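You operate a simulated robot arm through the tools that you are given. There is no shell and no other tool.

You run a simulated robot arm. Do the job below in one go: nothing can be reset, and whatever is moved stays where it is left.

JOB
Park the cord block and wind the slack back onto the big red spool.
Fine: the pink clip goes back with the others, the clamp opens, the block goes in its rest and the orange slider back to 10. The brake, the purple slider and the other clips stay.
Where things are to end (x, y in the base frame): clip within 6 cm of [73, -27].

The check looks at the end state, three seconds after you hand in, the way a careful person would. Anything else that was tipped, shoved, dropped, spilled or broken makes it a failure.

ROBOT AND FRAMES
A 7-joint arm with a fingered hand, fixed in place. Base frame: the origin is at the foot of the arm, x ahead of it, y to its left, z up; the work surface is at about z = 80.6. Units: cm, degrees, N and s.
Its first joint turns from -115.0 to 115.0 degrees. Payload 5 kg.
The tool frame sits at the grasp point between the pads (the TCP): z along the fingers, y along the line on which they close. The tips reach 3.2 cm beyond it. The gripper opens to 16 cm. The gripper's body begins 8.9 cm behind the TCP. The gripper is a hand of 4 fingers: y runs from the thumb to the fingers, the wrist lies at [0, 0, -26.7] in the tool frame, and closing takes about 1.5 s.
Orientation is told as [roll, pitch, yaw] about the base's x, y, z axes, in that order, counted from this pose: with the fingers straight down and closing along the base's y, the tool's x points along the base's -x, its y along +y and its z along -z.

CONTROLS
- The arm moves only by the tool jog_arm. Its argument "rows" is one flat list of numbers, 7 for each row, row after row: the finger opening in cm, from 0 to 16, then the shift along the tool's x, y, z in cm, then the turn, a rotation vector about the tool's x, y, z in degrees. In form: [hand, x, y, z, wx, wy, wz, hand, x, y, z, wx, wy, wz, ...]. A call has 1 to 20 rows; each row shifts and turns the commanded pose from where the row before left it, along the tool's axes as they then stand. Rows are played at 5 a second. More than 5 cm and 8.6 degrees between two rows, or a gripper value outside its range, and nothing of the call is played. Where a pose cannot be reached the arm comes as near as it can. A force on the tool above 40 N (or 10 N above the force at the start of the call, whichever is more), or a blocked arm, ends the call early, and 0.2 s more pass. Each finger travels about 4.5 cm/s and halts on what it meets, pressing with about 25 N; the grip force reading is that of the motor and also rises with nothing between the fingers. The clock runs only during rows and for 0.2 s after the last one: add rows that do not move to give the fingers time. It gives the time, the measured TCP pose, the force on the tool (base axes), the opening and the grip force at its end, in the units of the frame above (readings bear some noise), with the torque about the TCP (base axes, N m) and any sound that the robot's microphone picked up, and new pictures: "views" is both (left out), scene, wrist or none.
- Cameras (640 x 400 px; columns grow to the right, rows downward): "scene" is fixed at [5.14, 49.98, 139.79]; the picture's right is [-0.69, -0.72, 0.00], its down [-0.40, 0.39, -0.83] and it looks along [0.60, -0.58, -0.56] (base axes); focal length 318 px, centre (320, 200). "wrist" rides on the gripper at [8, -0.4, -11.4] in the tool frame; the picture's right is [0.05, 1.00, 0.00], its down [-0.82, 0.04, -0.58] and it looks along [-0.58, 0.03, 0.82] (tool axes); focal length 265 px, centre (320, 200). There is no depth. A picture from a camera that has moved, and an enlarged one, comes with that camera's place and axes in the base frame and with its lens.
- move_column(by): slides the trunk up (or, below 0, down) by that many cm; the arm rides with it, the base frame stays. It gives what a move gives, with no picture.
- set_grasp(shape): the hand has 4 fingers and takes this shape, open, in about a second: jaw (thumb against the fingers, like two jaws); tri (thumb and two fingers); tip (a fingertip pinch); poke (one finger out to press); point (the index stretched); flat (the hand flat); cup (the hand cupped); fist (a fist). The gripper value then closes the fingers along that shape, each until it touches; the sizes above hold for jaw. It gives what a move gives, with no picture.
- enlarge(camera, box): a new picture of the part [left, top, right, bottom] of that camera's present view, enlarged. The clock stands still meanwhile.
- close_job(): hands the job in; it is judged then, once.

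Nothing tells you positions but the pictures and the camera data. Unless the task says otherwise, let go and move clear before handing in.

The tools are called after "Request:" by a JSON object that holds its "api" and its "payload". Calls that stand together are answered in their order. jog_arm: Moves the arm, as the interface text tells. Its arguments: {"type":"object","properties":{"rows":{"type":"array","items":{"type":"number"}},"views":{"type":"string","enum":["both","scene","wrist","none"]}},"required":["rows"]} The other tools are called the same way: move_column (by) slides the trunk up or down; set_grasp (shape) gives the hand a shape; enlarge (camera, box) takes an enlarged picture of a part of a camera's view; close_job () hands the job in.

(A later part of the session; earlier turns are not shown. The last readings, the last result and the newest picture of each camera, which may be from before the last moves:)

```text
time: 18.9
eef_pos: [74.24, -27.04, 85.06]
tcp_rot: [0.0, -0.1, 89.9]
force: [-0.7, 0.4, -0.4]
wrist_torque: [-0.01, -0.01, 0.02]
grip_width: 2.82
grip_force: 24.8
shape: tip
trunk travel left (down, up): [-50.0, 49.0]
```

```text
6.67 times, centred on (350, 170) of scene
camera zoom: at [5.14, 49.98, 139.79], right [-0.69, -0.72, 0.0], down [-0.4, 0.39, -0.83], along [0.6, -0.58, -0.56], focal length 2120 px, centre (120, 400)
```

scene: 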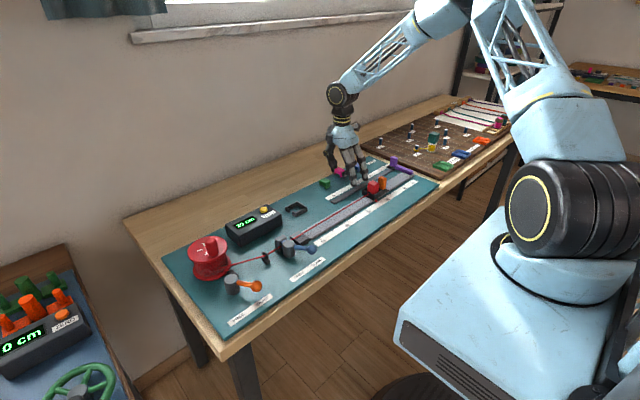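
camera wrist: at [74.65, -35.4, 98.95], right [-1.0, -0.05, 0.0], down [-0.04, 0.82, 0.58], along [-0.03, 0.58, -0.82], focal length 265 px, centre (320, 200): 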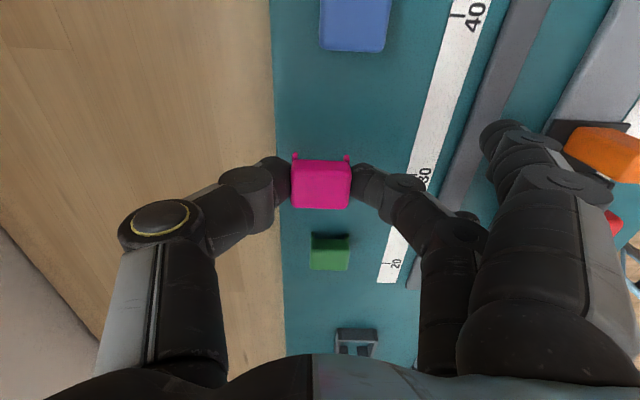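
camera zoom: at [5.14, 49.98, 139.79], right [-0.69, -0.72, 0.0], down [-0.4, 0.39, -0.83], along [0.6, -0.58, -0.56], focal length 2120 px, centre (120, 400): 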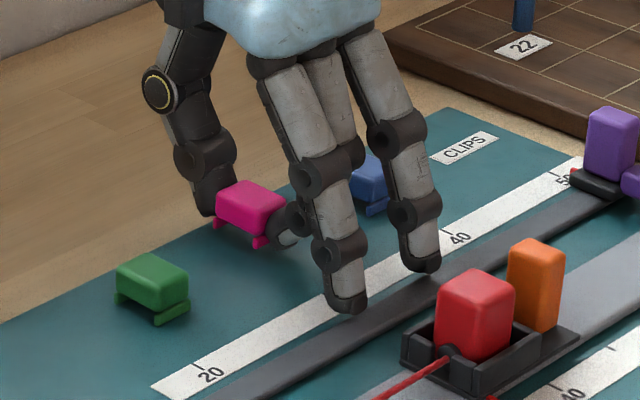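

No contact yet, with the clip a few millimetres above the mat. I'll keep stepping down and watch the force.

Request:
{"api": "jog_arm", "payload": {"rows": [1, 0, 0, 0.2, 0, 0, 0, 1, 0, 0, 0.2, 0, 0, 0, 1, 0, 0, 0, 0, 0, 0], "views": "none"}}

Request:
{"api": "jog_arm", "payload": {"rows": [1, 0, 0, 0.15, 0, 0, 0, 1, 0, 0, 0.15, 0, 0, 0, 1, 0, 0, 0, 0, 0, 0], "views": "scene"}}

Request:
{"api": "enlarge", "payload": {"camera": "scene", "box": [310, 140, 390, 200]}}

```text
time: 19.7
eef_pos: [74.29, -26.98, 84.67]
tcp_rot: [0.1, 0.0, 89.9]
force: [0.3, 0.1, 1.1]
wrist_torque: [0.01, 0.17, 0.03]
grip_width: 2.82
grip_force: 25.2
shape: tip
trunk travel left (down, up): [-50.0, 49.0]
```

```text
time: 20.5
eef_pos: [74.16, -27.07, 84.59]
tcp_rot: [-0.1, -0.1, 89.9]
force: [5.2, -3.5, 13.9]
wrist_torque: [-0.1, -0.44, -0.05]
grip_width: 2.84
grip_force: 24.5
shape: tip
trunk travel left (down, up): [-50.0, 49.0]
```

scene: 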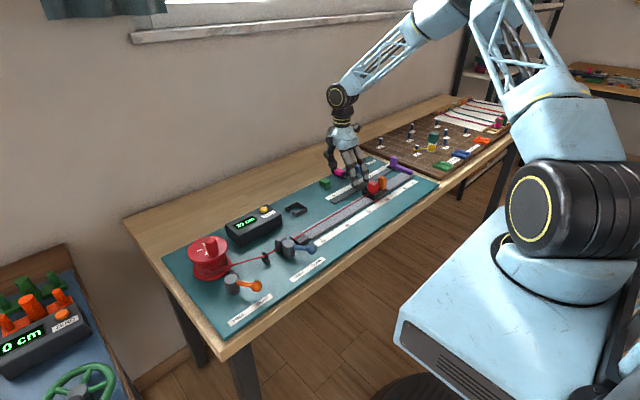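

```text
6.67 times, centred on (350, 170) of scene
camera zoom: at [5.14, 49.98, 139.79], right [-0.69, -0.72, 0.0], down [-0.4, 0.39, -0.83], along [0.6, -0.58, -0.56], focal length 2120 px, centre (120, 400)
```

zoom: 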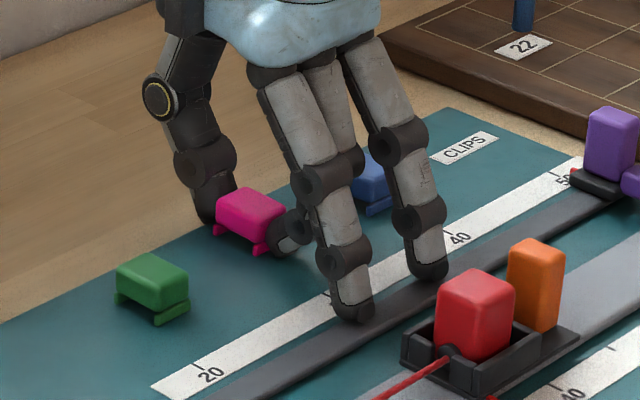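

Contact: 14 N upward with the clip on the mat. I'll ease up slightly, open the pinch and rise.

Request:
{"api": "jog_arm", "payload": {"rows": [1, 0, 0, -0.2, 0, 0, 0, 3, 0, 0, 0, 0, 0, 0, 4, 0, 0, 0, 0, 0, 0, 5, 0, 0, 0, 0, 0, 0, 5, 0, 0, 0, 0, 0, 0, 5, 0, 0, 0, 0, 0, 0], "views": "wrist"}}

```text
time: 21.9
eef_pos: [74.33, -26.97, 84.45]
tcp_rot: [0.0, 0.1, 89.9]
force: [0.1, 0.9, 0.6]
wrist_torque: [0.01, 0.0, 0.01]
grip_width: 4.92
grip_force: 0.1
shape: tip
trunk travel left (down, up): [-50.0, 49.0]
camera wrist: at [74.64, -35.11, 95.91], right [-1.0, -0.05, 0.0], down [-0.04, 0.82, 0.58], along [-0.03, 0.58, -0.82], focal length 265 px, centre (320, 200)
```

wrist: 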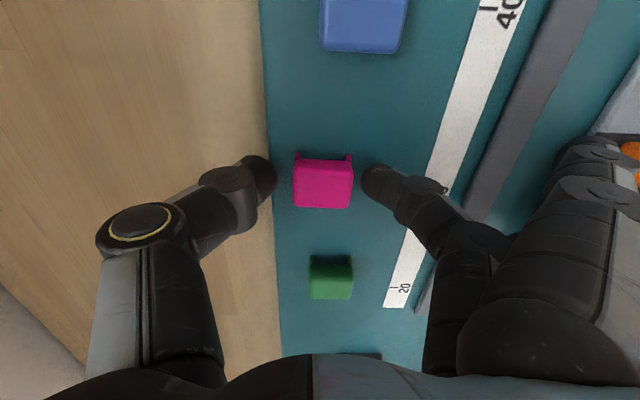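

The pink clip stands between the green and blue ones. I'll rise, close the pinch and travel high to the near side of the clamp lever's ball, ready to push it toward OPEN.

Request:
{"api": "jog_arm", "payload": {"rows": [5, 0, 0, -1, 0, 0, 0, 5, 0, 0, -3, 0, 0, 0, 5, 0, 0, -4, 0, 0, 0, 5, 0, 0, -4, 0, 0, 0, 4, -3.444, 2.79, 0, 0, 0, 0, 3, -3.444, 2.79, 0, 0, 0, 0, 2, -3.444, 2.79, 0, 0, 0, 0, 1, -3.444, 2.79, 0, 0, 0, 0, 0, -3.444, 2.79, 0, 0, 0, 0, 0, -3.444, 2.79, 0, 0, 0, 0, 0, -3.444, 2.79, 0, 0, 0, 0, 0, -3.444, 2.79, 0, 0, 0, 0, 0, -3.444, 2.79, 0, 0, 0, 0, 0, 0, 0, 0, 0, 0, 0], "views": "both"}}

Request:
{"api": "enlarge", "payload": {"camera": "scene", "box": [310, 130, 430, 210]}}

Request:
{"api": "enlarge", "payload": {"camera": "wrist", "box": [210, 80, 450, 230]}}

```text
time: 24.9
eef_pos: [48.97, 3.98, 96.07]
tcp_rot: [0.0, 0.0, 89.9]
force: [-0.6, -0.1, 0.5]
wrist_torque: [-0.01, -0.01, 0.0]
grip_width: 0.0
grip_force: 25.7
shape: tip
trunk travel left (down, up): [-50.0, 49.0]
camera wrist: at [49.45, -4.14, 107.46], right [-1.0, -0.05, 0.0], down [-0.04, 0.82, 0.58], along [-0.03, 0.58, -0.82], focal length 265 px, centre (320, 200)
```

scene: 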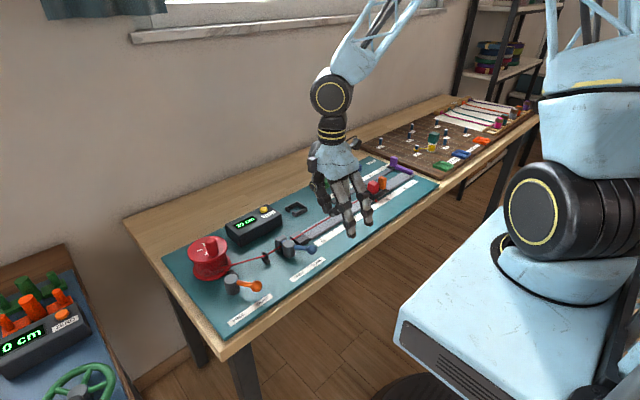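
wrist: 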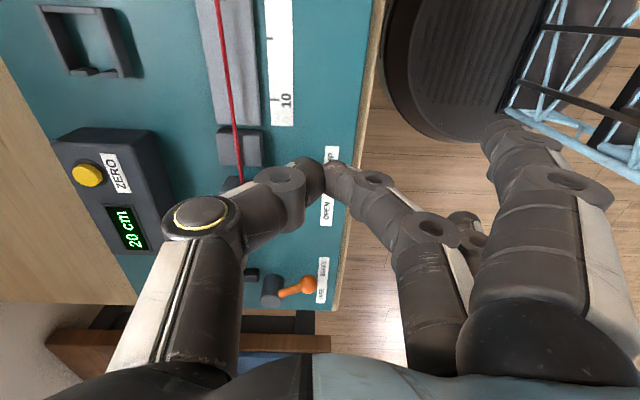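

```text
5.00 times, centred on (370, 170) of scene
camera zoom: at [5.14, 49.98, 139.79], right [-0.69, -0.72, 0.0], down [-0.4, 0.39, -0.83], along [0.6, -0.58, -0.56], focal length 1590 px, centre (70, 350)
```

zoom: 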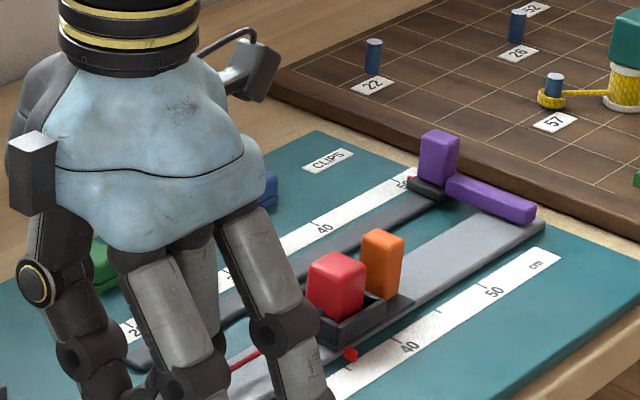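

```text
2.67 times, centred on (330, 155) of wrist
camera zoom: at [49.45, -4.14, 107.46], right [-1.0, -0.05, 0.0], down [-0.04, 0.82, 0.58], along [-0.03, 0.58, -0.82], focal length 708 px, centre (293, 320)
```

zoom: 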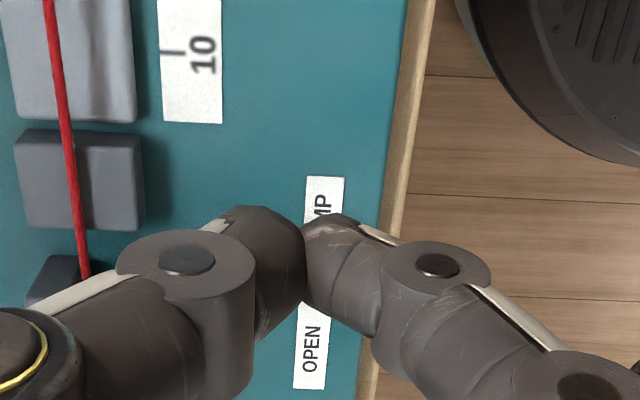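

The pinch is closed with its tips at about (49, 4). I'll lower beside the lever ball, then look before pushing.

Request:
{"api": "jog_arm", "payload": {"rows": [0, 0, -0.1, 3, 0, 0, 0, 0, 0, -0.1, 3, 0, 0, 0, 0, 0, 0, 3, 0, 0, 0, 0, 0, 0, 0, 0, 0, 0], "views": "both"}}

Request:
{"api": "enlarge", "payload": {"camera": "scene", "box": [240, 190, 360, 280]}}

Request:
{"api": "enlarge", "payload": {"camera": "wrist", "box": [210, 80, 450, 230]}}

```text
time: 25.9
eef_pos: [49.15, 4.11, 87.24]
tcp_rot: [0.0, 0.1, 89.8]
force: [-0.1, 0.0, -0.8]
wrist_torque: [0.01, 0.02, 0.01]
grip_width: 0.02
grip_force: 25.1
shape: tip
trunk travel left (down, up): [-50.0, 49.0]
camera wrist: at [49.69, -3.94, 98.65], right [-1.0, -0.05, 0.0], down [-0.04, 0.82, 0.58], along [-0.03, 0.58, -0.82], focal length 265 px, centre (320, 200)
```

scene: 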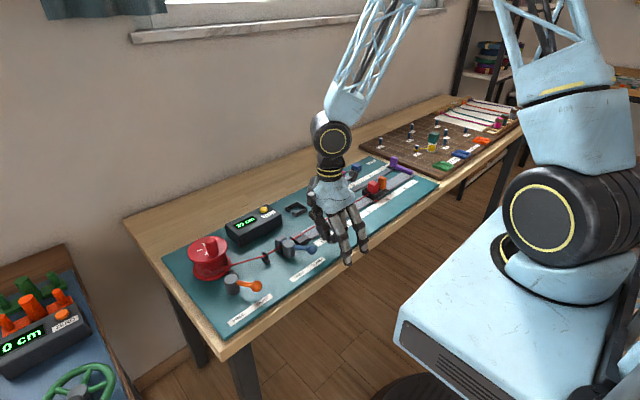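
wrist: 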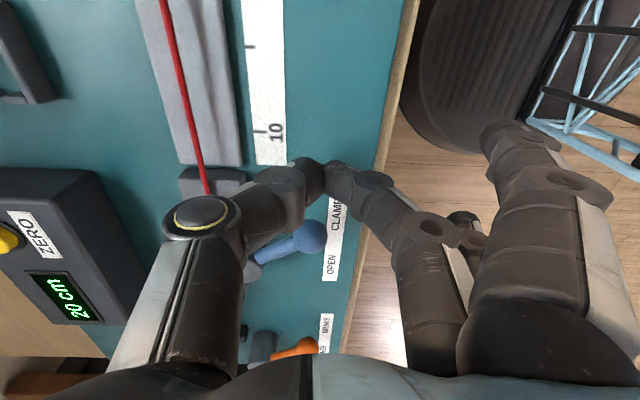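

```text
4.44 times, centred on (300, 235) of scene
camera zoom: at [5.14, 49.98, 139.79], right [-0.69, -0.72, 0.0], down [-0.4, 0.39, -0.83], along [0.6, -0.58, -0.56], focal length 1413 px, centre (409, 44)
```

zoom: 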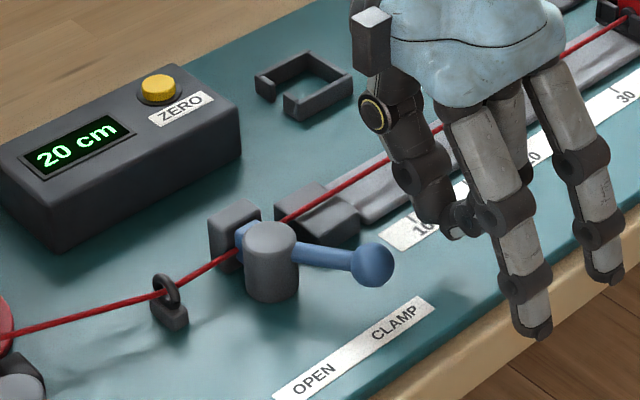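

```text
2.67 times, centred on (330, 155) of wrist
camera zoom: at [49.69, -3.94, 98.65], right [-1.0, -0.05, 0.0], down [-0.04, 0.82, 0.58], along [-0.03, 0.58, -0.82], focal length 708 px, centre (293, 320)
```

zoom: 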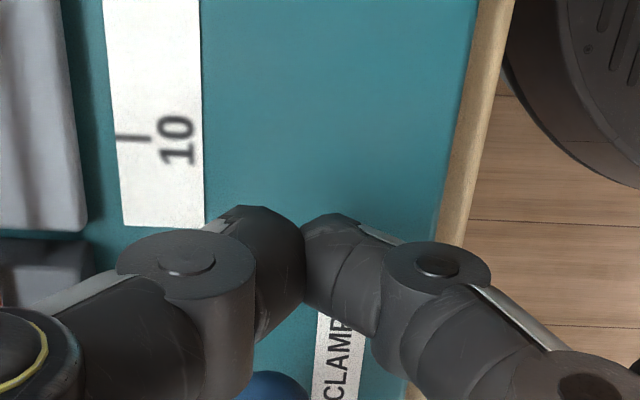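

The sloping thumb would come close to the clamp post during this push, so I'd rather use a slimmer shape. I'll back up high and try the single-finger "poke" shape to see where its tip lies.

Request:
{"api": "jog_arm", "payload": {"rows": [0, 0.5, 0, -4, 0, 0, 0, 0, 0.5, 0, -4, 0, 0, 0, 0, 0, 0, -4, 0, 0, 0, 0, 0, 0, 0, 0, 0, 0], "views": "none"}}

Request:
{"api": "set_grasp", "payload": {"shape": "poke"}}

Request:
{"api": "jog_arm", "payload": {"rows": [0, 0, 0, 0, 0, 0, 0, 0, 0, 0, 0, 0, 0, 0, 0, 0, 0, 0, 0, 0, 0, 0, 0, 0, 0, 0, 0, 0], "views": "both"}}

Request:
{"api": "enlarge", "payload": {"camera": "scene", "box": [280, 130, 420, 235]}}

```text
time: 26.9
eef_pos: [49.0, 3.28, 99.56]
tcp_rot: [0.0, -0.2, 89.8]
force: [0.3, 0.1, -0.1]
wrist_torque: [0.0, -0.04, 0.0]
grip_width: 0.0
grip_force: 24.9
shape: tip
trunk travel left (down, up): [-50.0, 49.0]
```

```text
time: 27.8
eef_pos: [49.09, 3.37, 99.48]
tcp_rot: [0.0, 0.0, 89.8]
force: [-0.3, -0.1, 0.2]
wrist_torque: [0.01, 0.03, 0.03]
grip_width: 0.0
grip_force: 0.0
shape: poke
trunk travel left (down, up): [-50.0, 49.0]
```

```text
time: 28.8
eef_pos: [49.05, 3.25, 99.55]
tcp_rot: [0.0, 0.0, 89.9]
force: [-1.3, -0.3, 0.8]
wrist_torque: [0.0, -0.01, 0.0]
grip_width: 2.49
grip_force: 0.0
shape: jaw
trunk travel left (down, up): [-50.0, 49.0]
camera wrist: at [49.44, -4.73, 110.94], right [-1.0, -0.05, 0.0], down [-0.04, 0.82, 0.58], along [-0.03, 0.58, -0.82], focal length 265 px, centre (320, 200)
```

scene: 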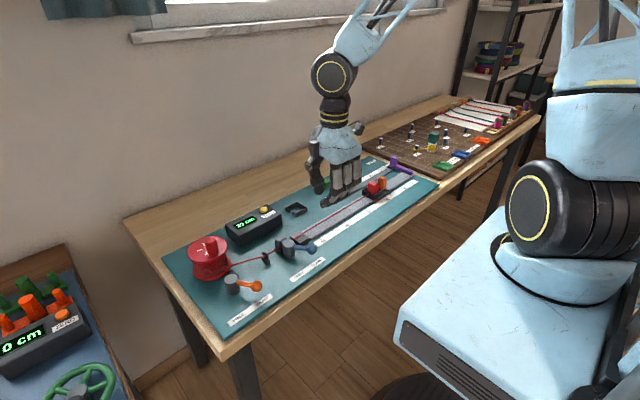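
wrist: 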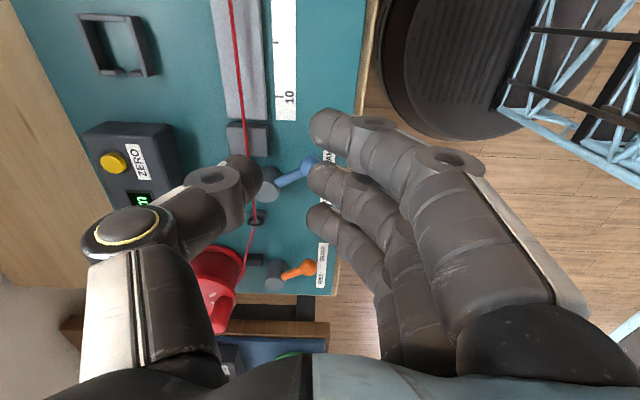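

```text
3.81 times, centred on (350, 182) of scene
camera zoom: at [5.14, 49.98, 139.79], right [-0.69, -0.72, 0.0], down [-0.4, 0.39, -0.83], along [0.6, -0.58, -0.56], focal length 1211 px, centre (206, 267)
```

zoom: 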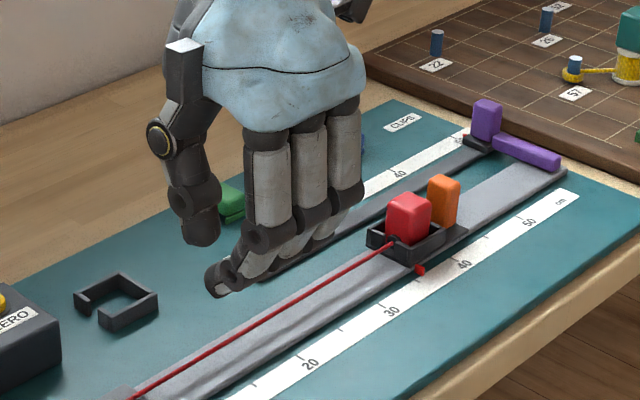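

A jog with hand value 0 turned the poke back into a closing jaw. I'll set poke again and check the shape with the hand value left open.

Request:
{"api": "set_grasp", "payload": {"shape": "poke"}}

Request:
{"api": "enlarge", "payload": {"camera": "scene", "box": [280, 130, 420, 235]}}

Request:
{"api": "enlarge", "payload": {"camera": "wrist", "box": [0, 0, 640, 400]}}

```text
time: 29.7
eef_pos: [48.92, 3.4, 99.55]
tcp_rot: [-0.1, -0.1, 89.9]
force: [0.3, -0.3, -0.1]
wrist_torque: [0.02, 0.0, -0.02]
grip_width: 0.0
grip_force: 0.0
shape: poke
trunk travel left (down, up): [-50.0, 49.0]
```

```text
3.81 times, centred on (350, 182) of scene
camera zoom: at [5.14, 49.98, 139.79], right [-0.69, -0.72, 0.0], down [-0.4, 0.39, -0.83], along [0.6, -0.58, -0.56], focal length 1211 px, centre (206, 267)
```

zoom: 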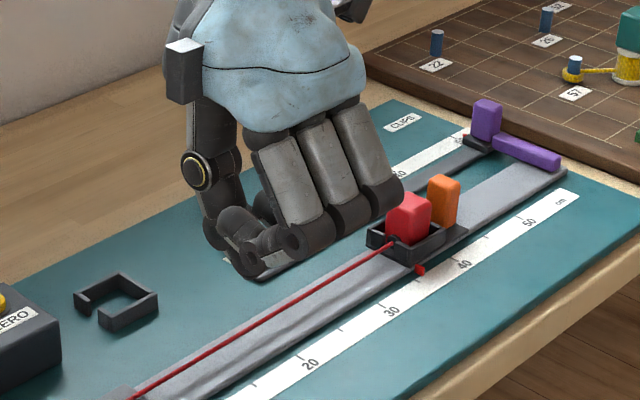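

```text
1.00 times, centred on (320, 200) of wrist (not enlarged: the box is as wide or as high as the picture)
camera zoom: at [49.44, -4.73, 110.94], right [-1.0, -0.05, 0.0], down [-0.04, 0.82, 0.58], along [-0.03, 0.58, -0.82], focal length 265 px, centre (320, 200)
```

zoom: 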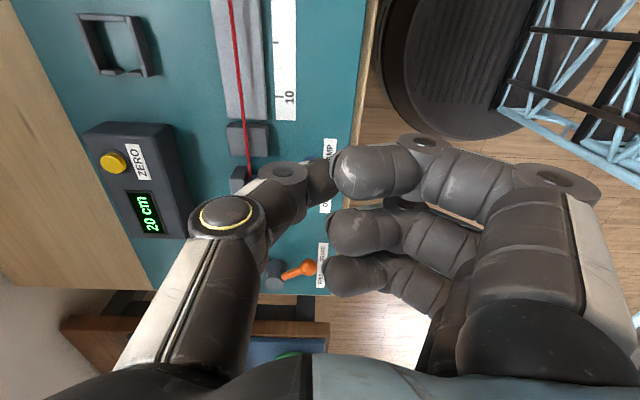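

The poke shows the fingers curled, with no finger clearly out yet. I'll give it a still row with hand value 16 and look again.

Request:
{"api": "jog_arm", "payload": {"rows": [16, 0, 0, 0, 0, 0, 0], "views": "wrist"}}

Request:
{"api": "enlarge", "payload": {"camera": "scene", "box": [280, 130, 420, 235]}}

```text
time: 30.1
eef_pos: [49.06, 3.35, 99.58]
tcp_rot: [0.0, 0.1, 90.0]
force: [-0.5, 0.1, -0.4]
wrist_torque: [-0.01, 0.03, 0.01]
grip_width: 0.0
grip_force: 0.1
shape: poke
trunk travel left (down, up): [-50.0, 49.0]
camera wrist: at [49.44, -4.73, 110.94], right [-1.0, -0.05, 0.0], down [-0.04, 0.82, 0.58], along [-0.03, 0.58, -0.82], focal length 265 px, centre (320, 200)
```

wrist: 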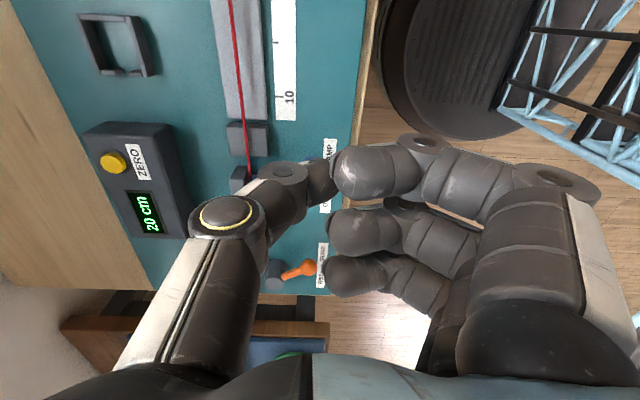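

```text
3.81 times, centred on (350, 182) of scene
camera zoom: at [5.14, 49.98, 139.79], right [-0.69, -0.72, 0.0], down [-0.4, 0.39, -0.83], along [0.6, -0.58, -0.56], focal length 1211 px, centre (206, 267)
```

zoom: 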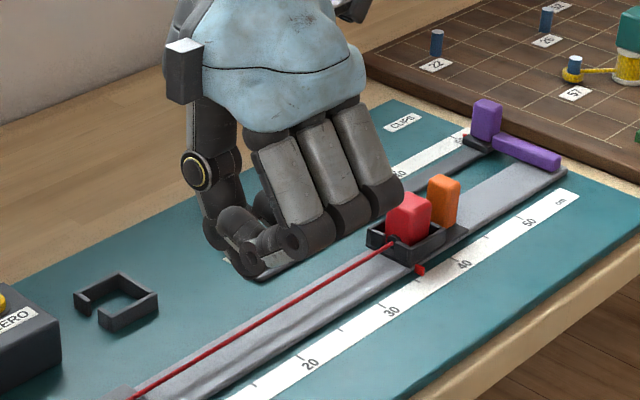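

Poke on this hand is a nearly closed fist, which isn't slim. I'll try the "point" shape instead.

Request:
{"api": "set_grasp", "payload": {"shape": "point"}}

Request:
{"api": "jog_arm", "payload": {"rows": [16, 0, 0, 0, 0, 0, 0, 16, 0, 0, 0, 0, 0, 0], "views": "wrist"}}

Request:
{"api": "enlarge", "payload": {"camera": "scene", "box": [280, 130, 420, 235]}}

```text
time: 31.0
eef_pos: [48.94, 3.35, 99.63]
tcp_rot: [-0.1, 0.0, 89.9]
force: [-1.0, -0.6, 0.1]
wrist_torque: [-0.01, -0.02, 0.03]
grip_width: 15.23
grip_force: 0.1
shape: point
trunk travel left (down, up): [-50.0, 49.0]
```

```text
time: 31.6
eef_pos: [49.09, 3.39, 99.64]
tcp_rot: [0.0, 0.0, 89.8]
force: [-0.6, -0.5, 0.4]
wrist_torque: [0.03, -0.02, -0.01]
grip_width: 15.24
grip_force: 0.1
shape: point
trunk travel left (down, up): [-50.0, 49.0]
camera wrist: at [49.44, -4.73, 110.94], right [-1.0, -0.05, 0.0], down [-0.04, 0.82, 0.58], along [-0.03, 0.58, -0.82], focal length 265 px, centre (320, 200)
```

wrist: 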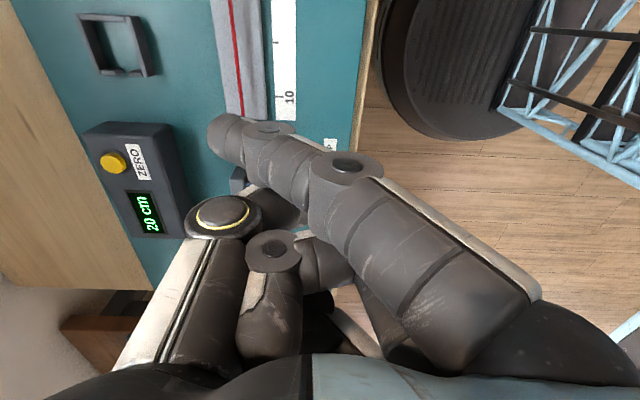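

```text
3.81 times, centred on (350, 182) of scene
camera zoom: at [5.14, 49.98, 139.79], right [-0.69, -0.72, 0.0], down [-0.4, 0.39, -0.83], along [0.6, -0.58, -0.56], focal length 1211 px, centre (206, 267)
```

zoom: 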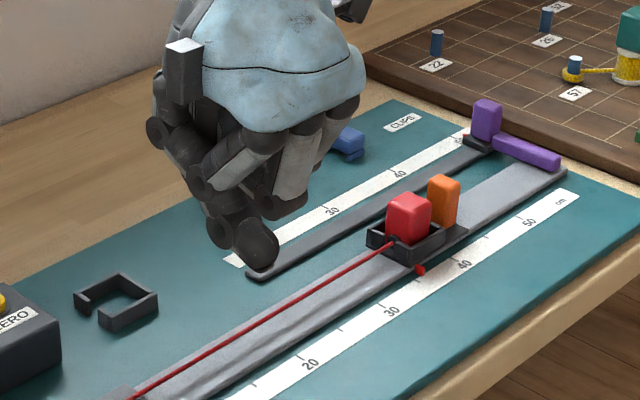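

Point is bulky too, so the fingertip pinch stays the best-known tool. I'll return to it and yaw the hand to 180°, so the thumb leads on +y, the finger pushes from -y and the flared fingers point at -y.

Request:
{"api": "set_grasp", "payload": {"shape": "tip"}}

Request:
{"api": "jog_arm", "payload": {"rows": [6, 0, 0, 0, 0, 0, -8.182, 6, 0, 0, 0, 0, 0, -8.182, 6, 0, 0, 0, 0, 0, -8.182, 6, 0, 0, 0, 0, 0, -8.182, 6, 0, 0, 0, 0, 0, -8.182, 6, 0, 0, 0, 0, 0, -8.182, 6, 0, 0, 0, 0, 0, -8.182, 6, 0, 0, 0, 0, 0, -8.182, 6, 0, 0, 0, 0, 0, -8.182, 6, 0, 0, 0, 0, 0, -8.182, 6, 0, 0, 0, 0, 0, -8.182, 6, 0, 0, 0, 0, 0, 0], "views": "both"}}

```text
time: 32.5
eef_pos: [49.02, 3.34, 99.53]
tcp_rot: [0.1, 0.0, 89.9]
force: [0.8, 0.3, -0.3]
wrist_torque: [0.03, 0.03, 0.0]
grip_width: 15.99
grip_force: 0.0
shape: tip
trunk travel left (down, up): [-50.0, 49.0]
```

```text
time: 35.1
eef_pos: [43.51, 8.38, 102.71]
tcp_rot: [3.7, 3.6, 179.7]
force: [0.2, 0.6, 0.4]
wrist_torque: [-0.04, 0.01, -0.01]
grip_width: 6.05
grip_force: 0.1
shape: tip
out of reach, approached as far as the arm can: row 10, 11
trunk travel left (down, up): [-50.0, 49.0]
camera wrist: at [50.8, 9.53, 114.42], right [0.04, -1.0, 0.07], down [-0.85, 0.0, 0.53], along [-0.52, -0.08, -0.85], focal length 265 px, centre (320, 200)
```

scene: 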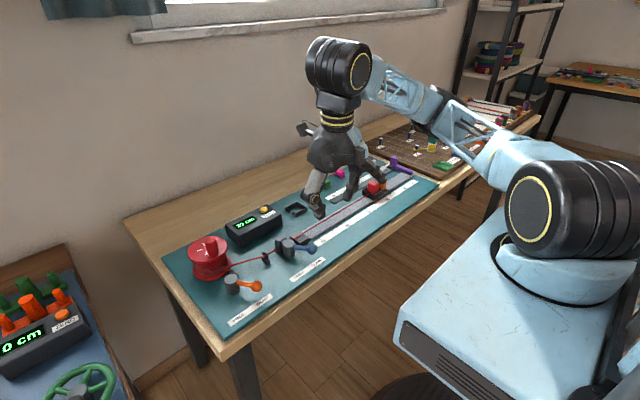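
wrist: 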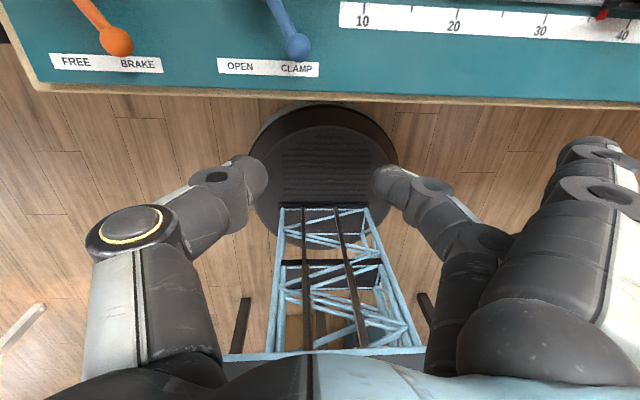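

Yaw 180 is out of the arm's reach here, so I'll turn back to yaw 30°. There the flared fingers point between the levers toward the table edge, and I can pinch the lever ball and swing it along its arc.

Request:
{"api": "jog_arm", "payload": {"rows": [6, 0, 0, 0, 0, 0, 8.333, 6, 0, 0, 0, 0, 0, 8.333, 6, 0, 0, 0, 0, 0, 8.333, 6, 0, 0, 0, 0, 0, 8.333, 6, 0, 0, 0, 0, 0, 8.333, 6, 0, 0, 0, 0, 0, 8.333, 6, 0, 0, 0, 0, 0, 8.333, 6, 0, 0, 0, 0, 0, 8.333, 6, 0, 0, 0, 0, 0, 8.333, 6, 0, 0, 0, 0, 0, 8.333, 6, 0, 0, 0, 0, 0, 8.333, 6, 0, 0, 0, 0, 0, 8.333, 6, 0, 0, 0, 0, 0, 8.333, 6, 0, 0, 0, 0, 0, 8.333, 6, 0, 0, 0, 0, 0, 8.333, 6, 0, 0, 0, 0, 0, 8.333, 6, 0, 0, 0, 0, 0, 8.333, 6, 0, 0, 0, 0, 0, 8.333, 6, 0, 0, 0, 0, 0, 0], "views": "both"}}

```text
time: 39.1
eef_pos: [42.69, 9.08, 100.95]
tcp_rot: [-0.1, 0.0, 29.9]
force: [0.2, 0.5, 0.5]
wrist_torque: [0.02, 0.0, -0.03]
grip_width: 6.03
grip_force: 0.0
shape: tip
trunk travel left (down, up): [-50.0, 49.0]
camera wrist: at [35.91, 4.71, 112.26], right [-0.54, 0.84, 0.0], down [0.69, 0.44, 0.58], along [0.48, 0.31, -0.82], focal length 265 px, centre (320, 200)
```

scene: 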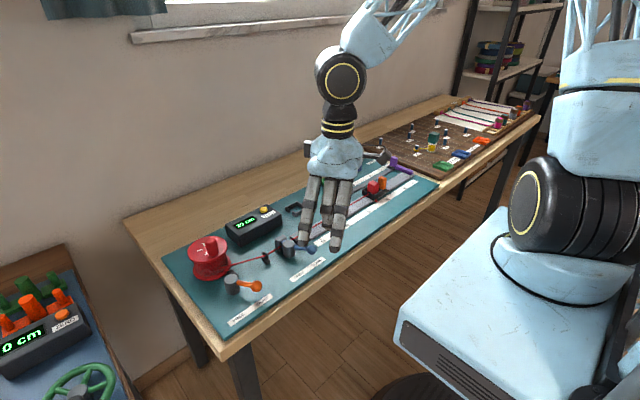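
wrist: 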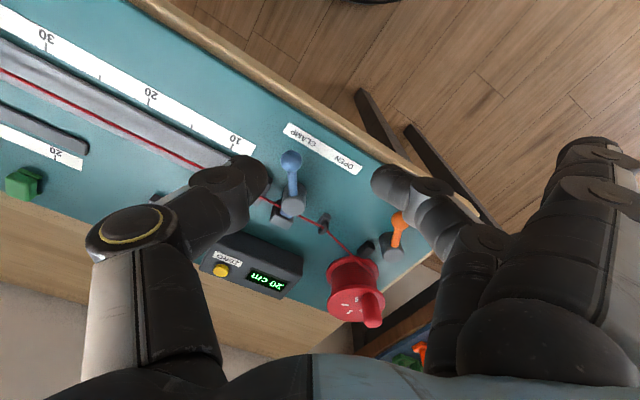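

Yaw is back to 30° and reachable. I'll move above the lever ball at (49.7, 9.7) and check alignment.

Request:
{"api": "jog_arm", "payload": {"rows": [5, -2.113, -0.98, 2, 0, 0, 0, 5, -2.113, -0.98, 2, 0, 0, 0, 5, -2.113, -0.98, 2, 0, 0, 0, 5, 0, 0, 0, 0, 0, 0], "views": "both"}}

Request:
{"api": "enlarge", "payload": {"camera": "wrist", "box": [200, 60, 440, 210]}}

Request:
{"api": "enlarge", "payload": {"camera": "scene", "box": [220, 170, 380, 300]}}

```text
time: 40.1
eef_pos: [49.82, 9.87, 94.85]
tcp_rot: [0.0, 0.0, 30.1]
force: [0.7, -0.2, -0.5]
wrist_torque: [-0.01, 0.02, 0.01]
grip_width: 5.03
grip_force: 0.0
shape: tip
trunk travel left (down, up): [-50.0, 49.0]
camera wrist: at [43.01, 5.29, 106.2], right [-0.54, 0.84, 0.0], down [0.69, 0.44, 0.58], along [0.48, 0.31, -0.82], focal length 265 px, centre (320, 200)
```

scene: 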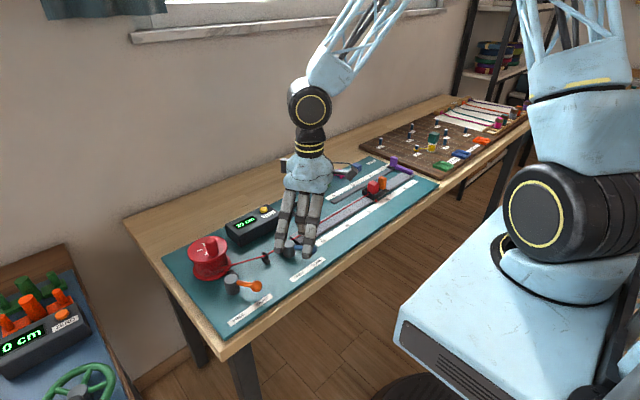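
wrist: 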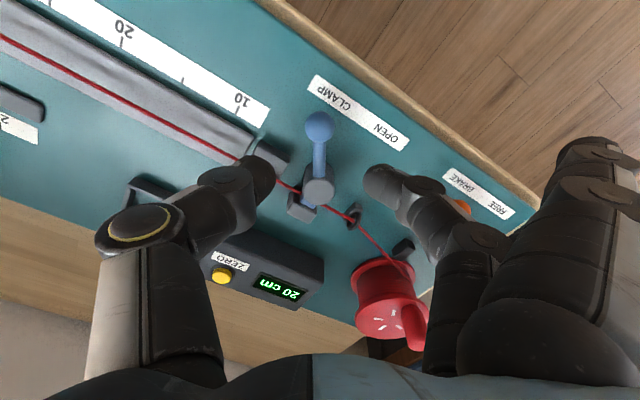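

```text
2.67 times, centred on (320, 135) of wrist
camera zoom: at [43.01, 5.29, 106.2], right [-0.54, 0.84, 0.0], down [0.69, 0.44, 0.58], along [0.48, 0.31, -0.82], focal length 708 px, centre (320, 373)
```

zoom: 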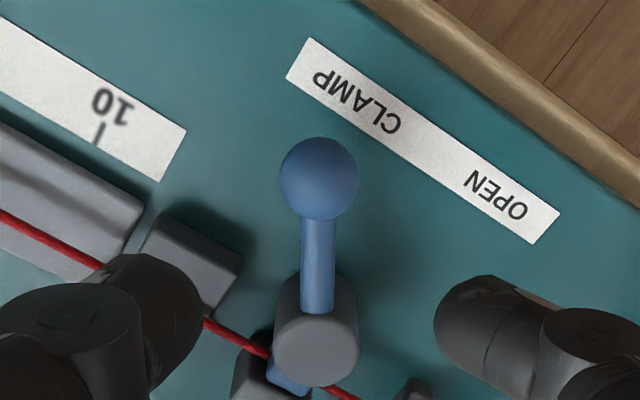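

```text
3.08 times, centred on (300, 235) of scene
camera zoom: at [5.14, 49.98, 139.79], right [-0.69, -0.72, 0.0], down [-0.4, 0.39, -0.83], along [0.6, -0.58, -0.56], focal length 978 px, centre (382, 92)
```

zoom: 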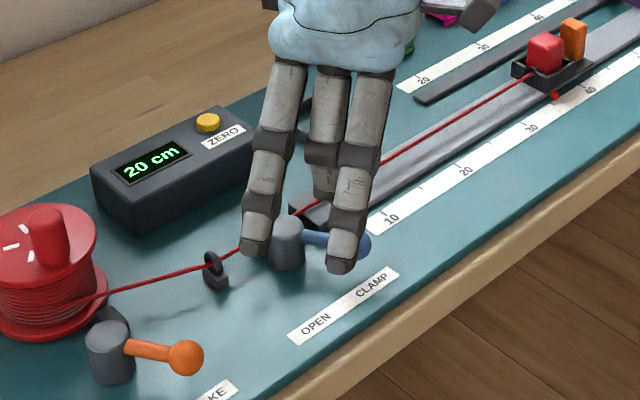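

The ball reads (49.5, 9.5), the pivot (54.5, 12.5) and the lever radius 5.9 cm, so OPEN is about (49.5, 15.5). I'll descend around the ball.

Request:
{"api": "jog_arm", "payload": {"rows": [5, 0.53, -0.18, 3, 0, 0, 0, 5, 0, 0, 3, 0, 0, 0, 5, 0, 0, 2.2, 0, 0, 0, 5, 0, 0, 0, 0, 0, 0], "views": "both"}}

Request:
{"api": "enlarge", "payload": {"camera": "wrist", "box": [200, 90, 440, 240]}}

Request:
{"api": "enlarge", "payload": {"camera": "scene", "box": [220, 170, 380, 300]}}

```text
time: 41.1
eef_pos: [49.09, 9.51, 86.53]
tcp_rot: [0.0, 0.0, 30.0]
force: [-0.1, -0.3, 0.4]
wrist_torque: [-0.01, 0.0, 0.02]
grip_width: 5.02
grip_force: 0.1
shape: tip
trunk travel left (down, up): [-50.0, 49.0]
camera wrist: at [42.29, 5.05, 97.95], right [-0.54, 0.84, 0.0], down [0.69, 0.44, 0.58], along [0.48, 0.31, -0.82], focal length 265 px, centre (320, 200)
```

scene: 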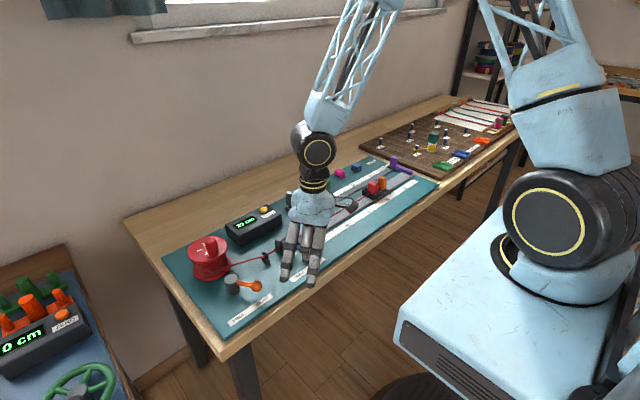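
wrist: 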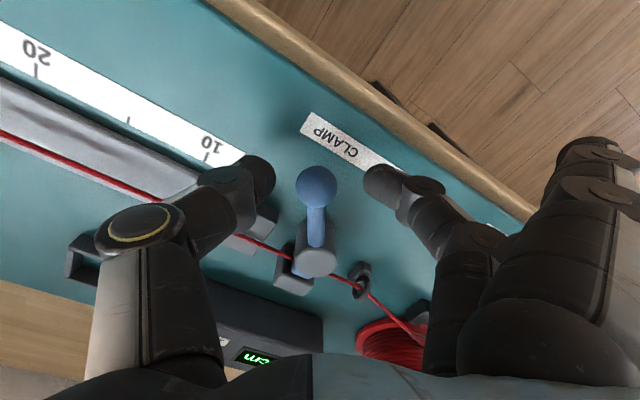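

```text
2.67 times, centred on (320, 165) of wrist
camera zoom: at [42.29, 5.05, 97.95], right [-0.54, 0.84, 0.0], down [0.69, 0.44, 0.58], along [0.48, 0.31, -0.82], focal length 708 px, centre (320, 293)
```

zoom: 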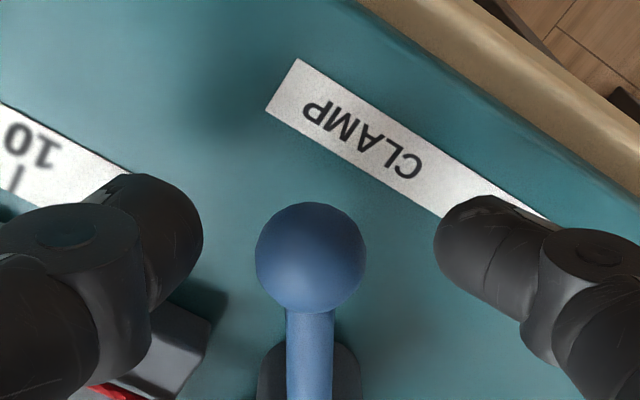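

```text
3.08 times, centred on (300, 235) of scene
camera zoom: at [5.14, 49.98, 139.79], right [-0.69, -0.72, 0.0], down [-0.4, 0.39, -0.83], along [0.6, -0.58, -0.56], focal length 978 px, centre (382, 92)
```

zoom: 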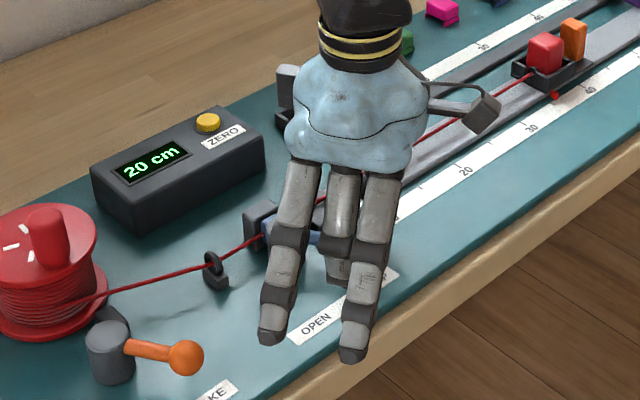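

The ball sits centred between thumb and finger. I'll pinch it lightly.

Request:
{"api": "jog_arm", "payload": {"rows": [3, 0, 0, 0, 0, 0, 0, 1.5, 0, 0, 0, 0, 0, 0, 1.5, 0, 0, 0, 0, 0, 0, 1.5, 0, 0, 0, 0, 0, 0, 1.5, 0, 0, 0, 0, 0, 0], "views": "wrist"}}

Request:
{"api": "enlarge", "payload": {"camera": "wrist", "box": [200, 90, 440, 240]}}

```text
time: 42.3
eef_pos: [48.95, 9.41, 86.64]
tcp_rot: [0.0, 0.0, 30.0]
force: [-1.7, -1.3, -3.0]
wrist_torque: [-0.03, 0.05, 0.0]
grip_width: 1.65
grip_force: 24.6
shape: tip
trunk travel left (down, up): [-50.0, 49.0]
camera wrist: at [42.26, 5.03, 97.97], right [-0.54, 0.84, 0.0], down [0.69, 0.44, 0.58], along [0.48, 0.31, -0.82], focal length 265 px, centre (320, 200)
```

wrist: 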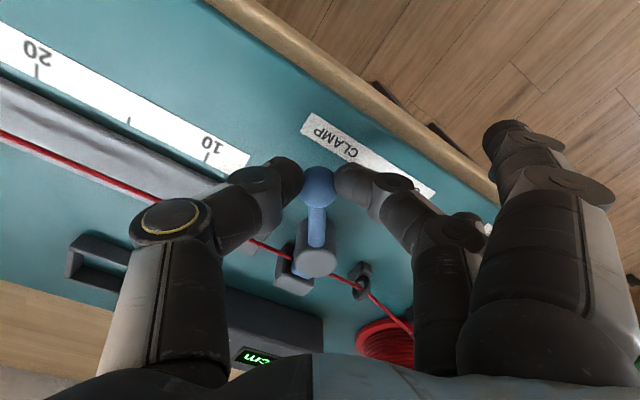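

```text
2.67 times, centred on (320, 165) of wrist
camera zoom: at [42.26, 5.03, 97.97], right [-0.54, 0.84, 0.0], down [0.69, 0.44, 0.58], along [0.48, 0.31, -0.82], focal length 708 px, centre (320, 293)
```

zoom: 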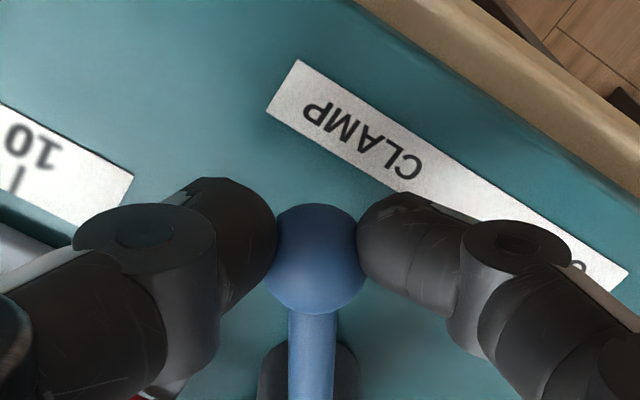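

The ball is pinched at 1.65 cm. I'll swing it along the first half of its arc toward OPEN and check the force.

Request:
{"api": "jog_arm", "payload": {"rows": [1.5, -0.023, 0.638, 0, 0, 0, 0, 1.5, -0.092, 0.632, 0, 0, 0, 0, 1.5, -0.159, 0.618, 0, 0, 0, 0, 1.5, -0.226, 0.597, 0, 0, 0, 0, 1.5, -0.289, 0.569, 0, 0, 0, 0, 1.5, 0, 0, 0, 0, 0, 0], "views": "wrist"}}

Request:
{"api": "enlarge", "payload": {"camera": "scene", "box": [200, 170, 360, 300]}}

```text
time: 43.7
eef_pos: [48.16, 12.49, 86.77]
tcp_rot: [0.0, -0.1, 30.0]
force: [-26.9, -6.2, 6.5]
wrist_torque: [-0.05, 0.64, -0.24]
grip_width: 1.69
grip_force: 24.6
shape: tip
trunk travel left (down, up): [-50.0, 49.0]
camera wrist: at [41.47, 8.02, 98.1], right [-0.54, 0.84, 0.0], down [0.68, 0.44, 0.58], along [0.49, 0.32, -0.82], focal length 265 px, centre (320, 200)
```

wrist: 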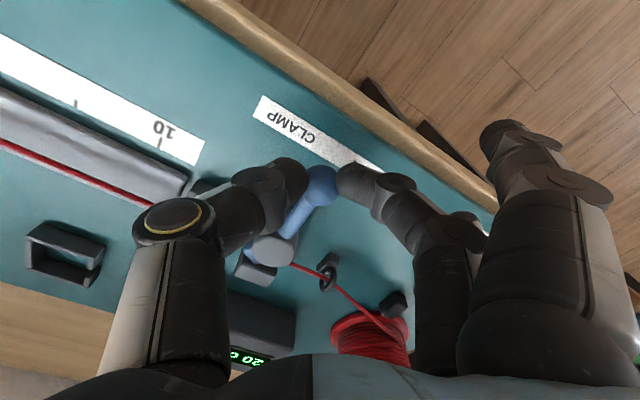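

```text
3.08 times, centred on (280, 235) of scene
camera zoom: at [5.14, 49.98, 139.79], right [-0.69, -0.72, 0.0], down [-0.4, 0.39, -0.83], along [0.6, -0.58, -0.56], focal length 978 px, centre (443, 92)
```

zoom: 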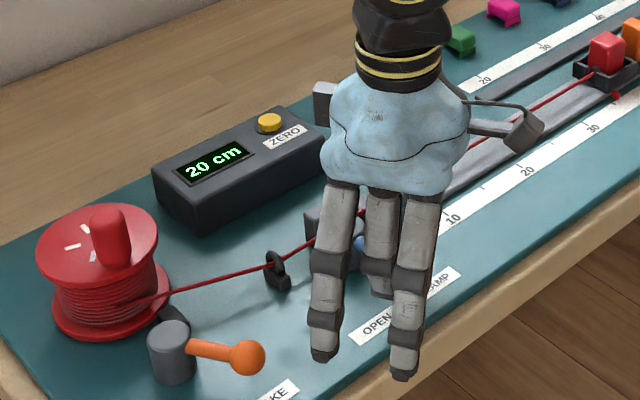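

The lever moved to mid-swing with the tool being pushed toward -x at 27 N, so the true arc lies a bit further out. I'll relieve it by about 0.35 cm toward -x.

Request:
{"api": "jog_arm", "payload": {"rows": [1.5, 0.3, 0.175, 0, 0, 0, 0, 1.5, 0, 0, 0, 0, 0, 0], "views": "none"}}

```text
time: 44.3
eef_pos: [48.15, 12.44, 86.71]
tcp_rot: [0.0, -0.2, 30.0]
force: [-7.1, -2.7, 6.4]
wrist_torque: [0.01, 0.16, -0.17]
grip_width: 1.67
grip_force: 25.0
shape: tip
trunk travel left (down, up): [-50.0, 49.0]
```

Force dropped to 7 N. I'll continue the second half of the arc in two parts.

Request:
{"api": "jog_arm", "payload": {"rows": [1.5, -0.33, 0.535, 0, 0, 0, 0, 1.5, -0.39, 0.494, 0, 0, 0, 0, 1.5, -0.44, 0.447, 0, 0, 0, 0, 1.5, 0, 0, 0, 0, 0, 0], "views": "wrist"}}

Request:
{"api": "enlarge", "payload": {"camera": "scene", "box": [200, 170, 360, 300]}}

```text
time: 45.3
eef_pos: [48.37, 14.42, 86.7]
tcp_rot: [0.0, 0.0, 30.1]
force: [-20.5, 2.3, 2.6]
wrist_torque: [0.16, 0.55, -0.16]
grip_width: 1.51
grip_force: 25.1
shape: tip
trunk travel left (down, up): [-50.0, 49.0]
camera wrist: at [41.56, 9.86, 98.11], right [-0.54, 0.84, 0.0], down [0.68, 0.44, 0.58], along [0.48, 0.31, -0.82], focal length 265 px, centre (320, 200)
```

wrist: 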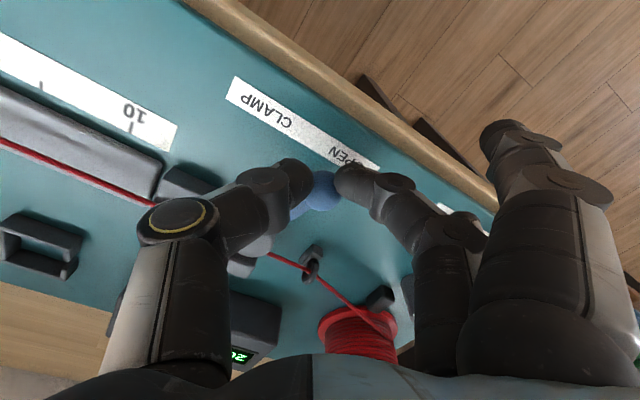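

```text
3.08 times, centred on (280, 235) of scene
camera zoom: at [5.14, 49.98, 139.79], right [-0.69, -0.72, 0.0], down [-0.4, 0.39, -0.83], along [0.6, -0.58, -0.56], focal length 978 px, centre (443, 92)
```

zoom: 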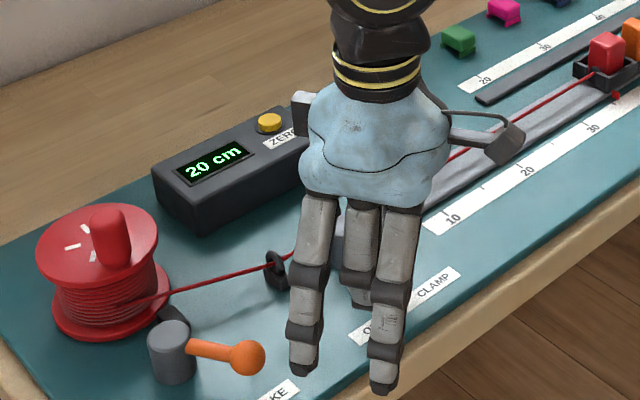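

The ball is near OPEN, again with some outward push. I'll relieve slightly and finish the last part of the swing.

Request:
{"api": "jog_arm", "payload": {"rows": [1.5, 0.2, 0.12, 0, 0, 0, 0, 1.5, -0.4, 0.45, 0, 0, 0, 0, 1.5, -0.45, 0.41, 0, 0, 0, 0, 1.5, 0, 0, 0, 0, 0, 0], "views": "wrist"}}

Request:
{"api": "enlarge", "payload": {"camera": "scene", "box": [200, 170, 360, 300]}}

```text
time: 46.3
eef_pos: [48.4, 15.32, 86.73]
tcp_rot: [0.0, -0.1, 29.9]
force: [-16.6, -5.5, 6.0]
wrist_torque: [-0.09, 0.35, 0.09]
grip_width: 1.15
grip_force: 25.3
shape: tip
trunk travel left (down, up): [-50.0, 49.0]
camera wrist: at [41.56, 10.82, 98.1], right [-0.54, 0.84, 0.0], down [0.69, 0.44, 0.58], along [0.48, 0.31, -0.82], focal length 265 px, centre (320, 200)
```

wrist: 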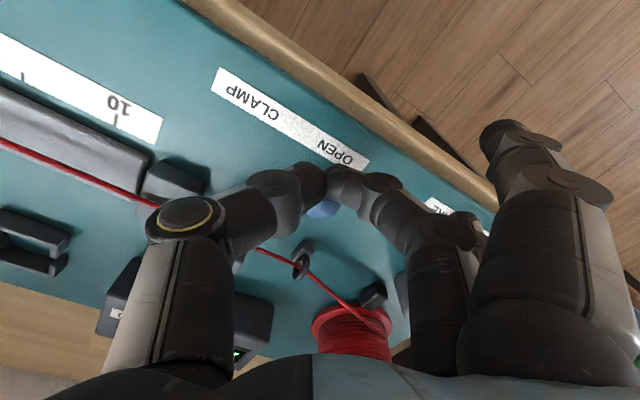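

```text
3.08 times, centred on (280, 235) of scene
camera zoom: at [5.14, 49.98, 139.79], right [-0.69, -0.72, 0.0], down [-0.4, 0.39, -0.83], along [0.6, -0.58, -0.56], focal length 978 px, centre (443, 92)
```

zoom: 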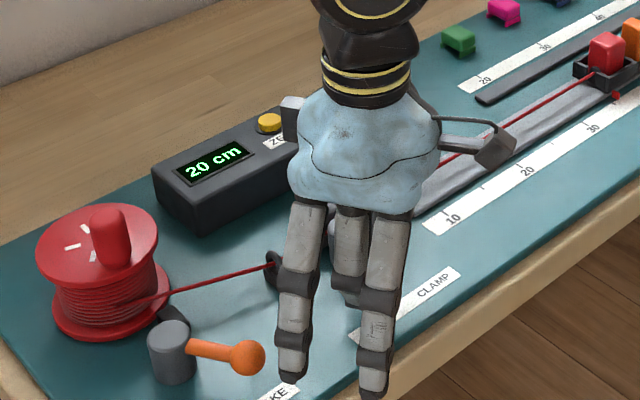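

The lever is over at OPEN, though the ball is squeezing out of the pinch. I'll open the fingers and look.

Request:
{"api": "jog_arm", "payload": {"rows": [3, 0, 0, 0, 0, 0, 0, 5, 0, 0, 0, 0, 0, 0, 5, 0, 0, 0, 0, 0, 0, 5, 0, 0, 0, 0, 0, 0, 5, 0, 0, 0, 0, 0, 0], "views": "wrist"}}

Request:
{"api": "enlarge", "payload": {"camera": "wrist", "box": [200, 90, 440, 240]}}

```text
time: 47.5
eef_pos: [48.46, 15.35, 86.62]
tcp_rot: [0.0, 0.0, 30.0]
force: [0.2, 0.8, 0.4]
wrist_torque: [-0.02, 0.01, 0.03]
grip_width: 4.95
grip_force: 0.1
shape: tip
trunk travel left (down, up): [-50.0, 49.0]
camera wrist: at [41.69, 10.92, 98.06], right [-0.54, 0.84, 0.0], down [0.69, 0.44, 0.58], along [0.48, 0.31, -0.82], focal length 265 px, centre (320, 200)
```

wrist: 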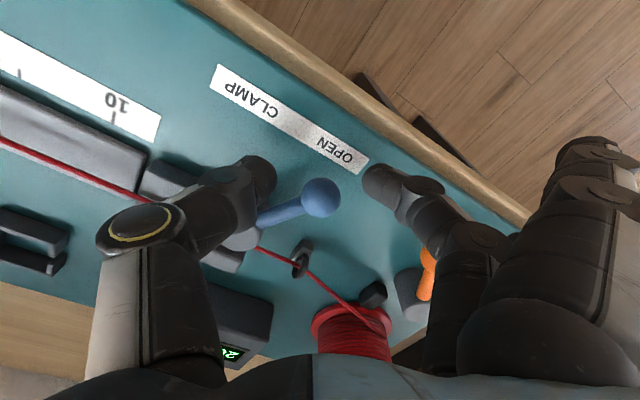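

```text
2.67 times, centred on (320, 165) of wrist
camera zoom: at [41.69, 10.92, 98.06], right [-0.54, 0.84, 0.0], down [0.69, 0.44, 0.58], along [0.48, 0.31, -0.82], focal length 708 px, centre (320, 293)
```

zoom: 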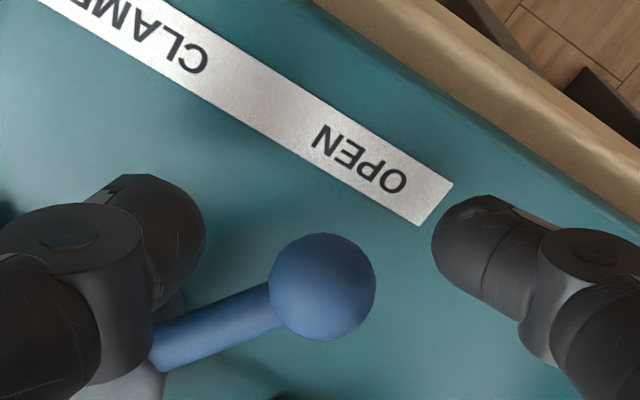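

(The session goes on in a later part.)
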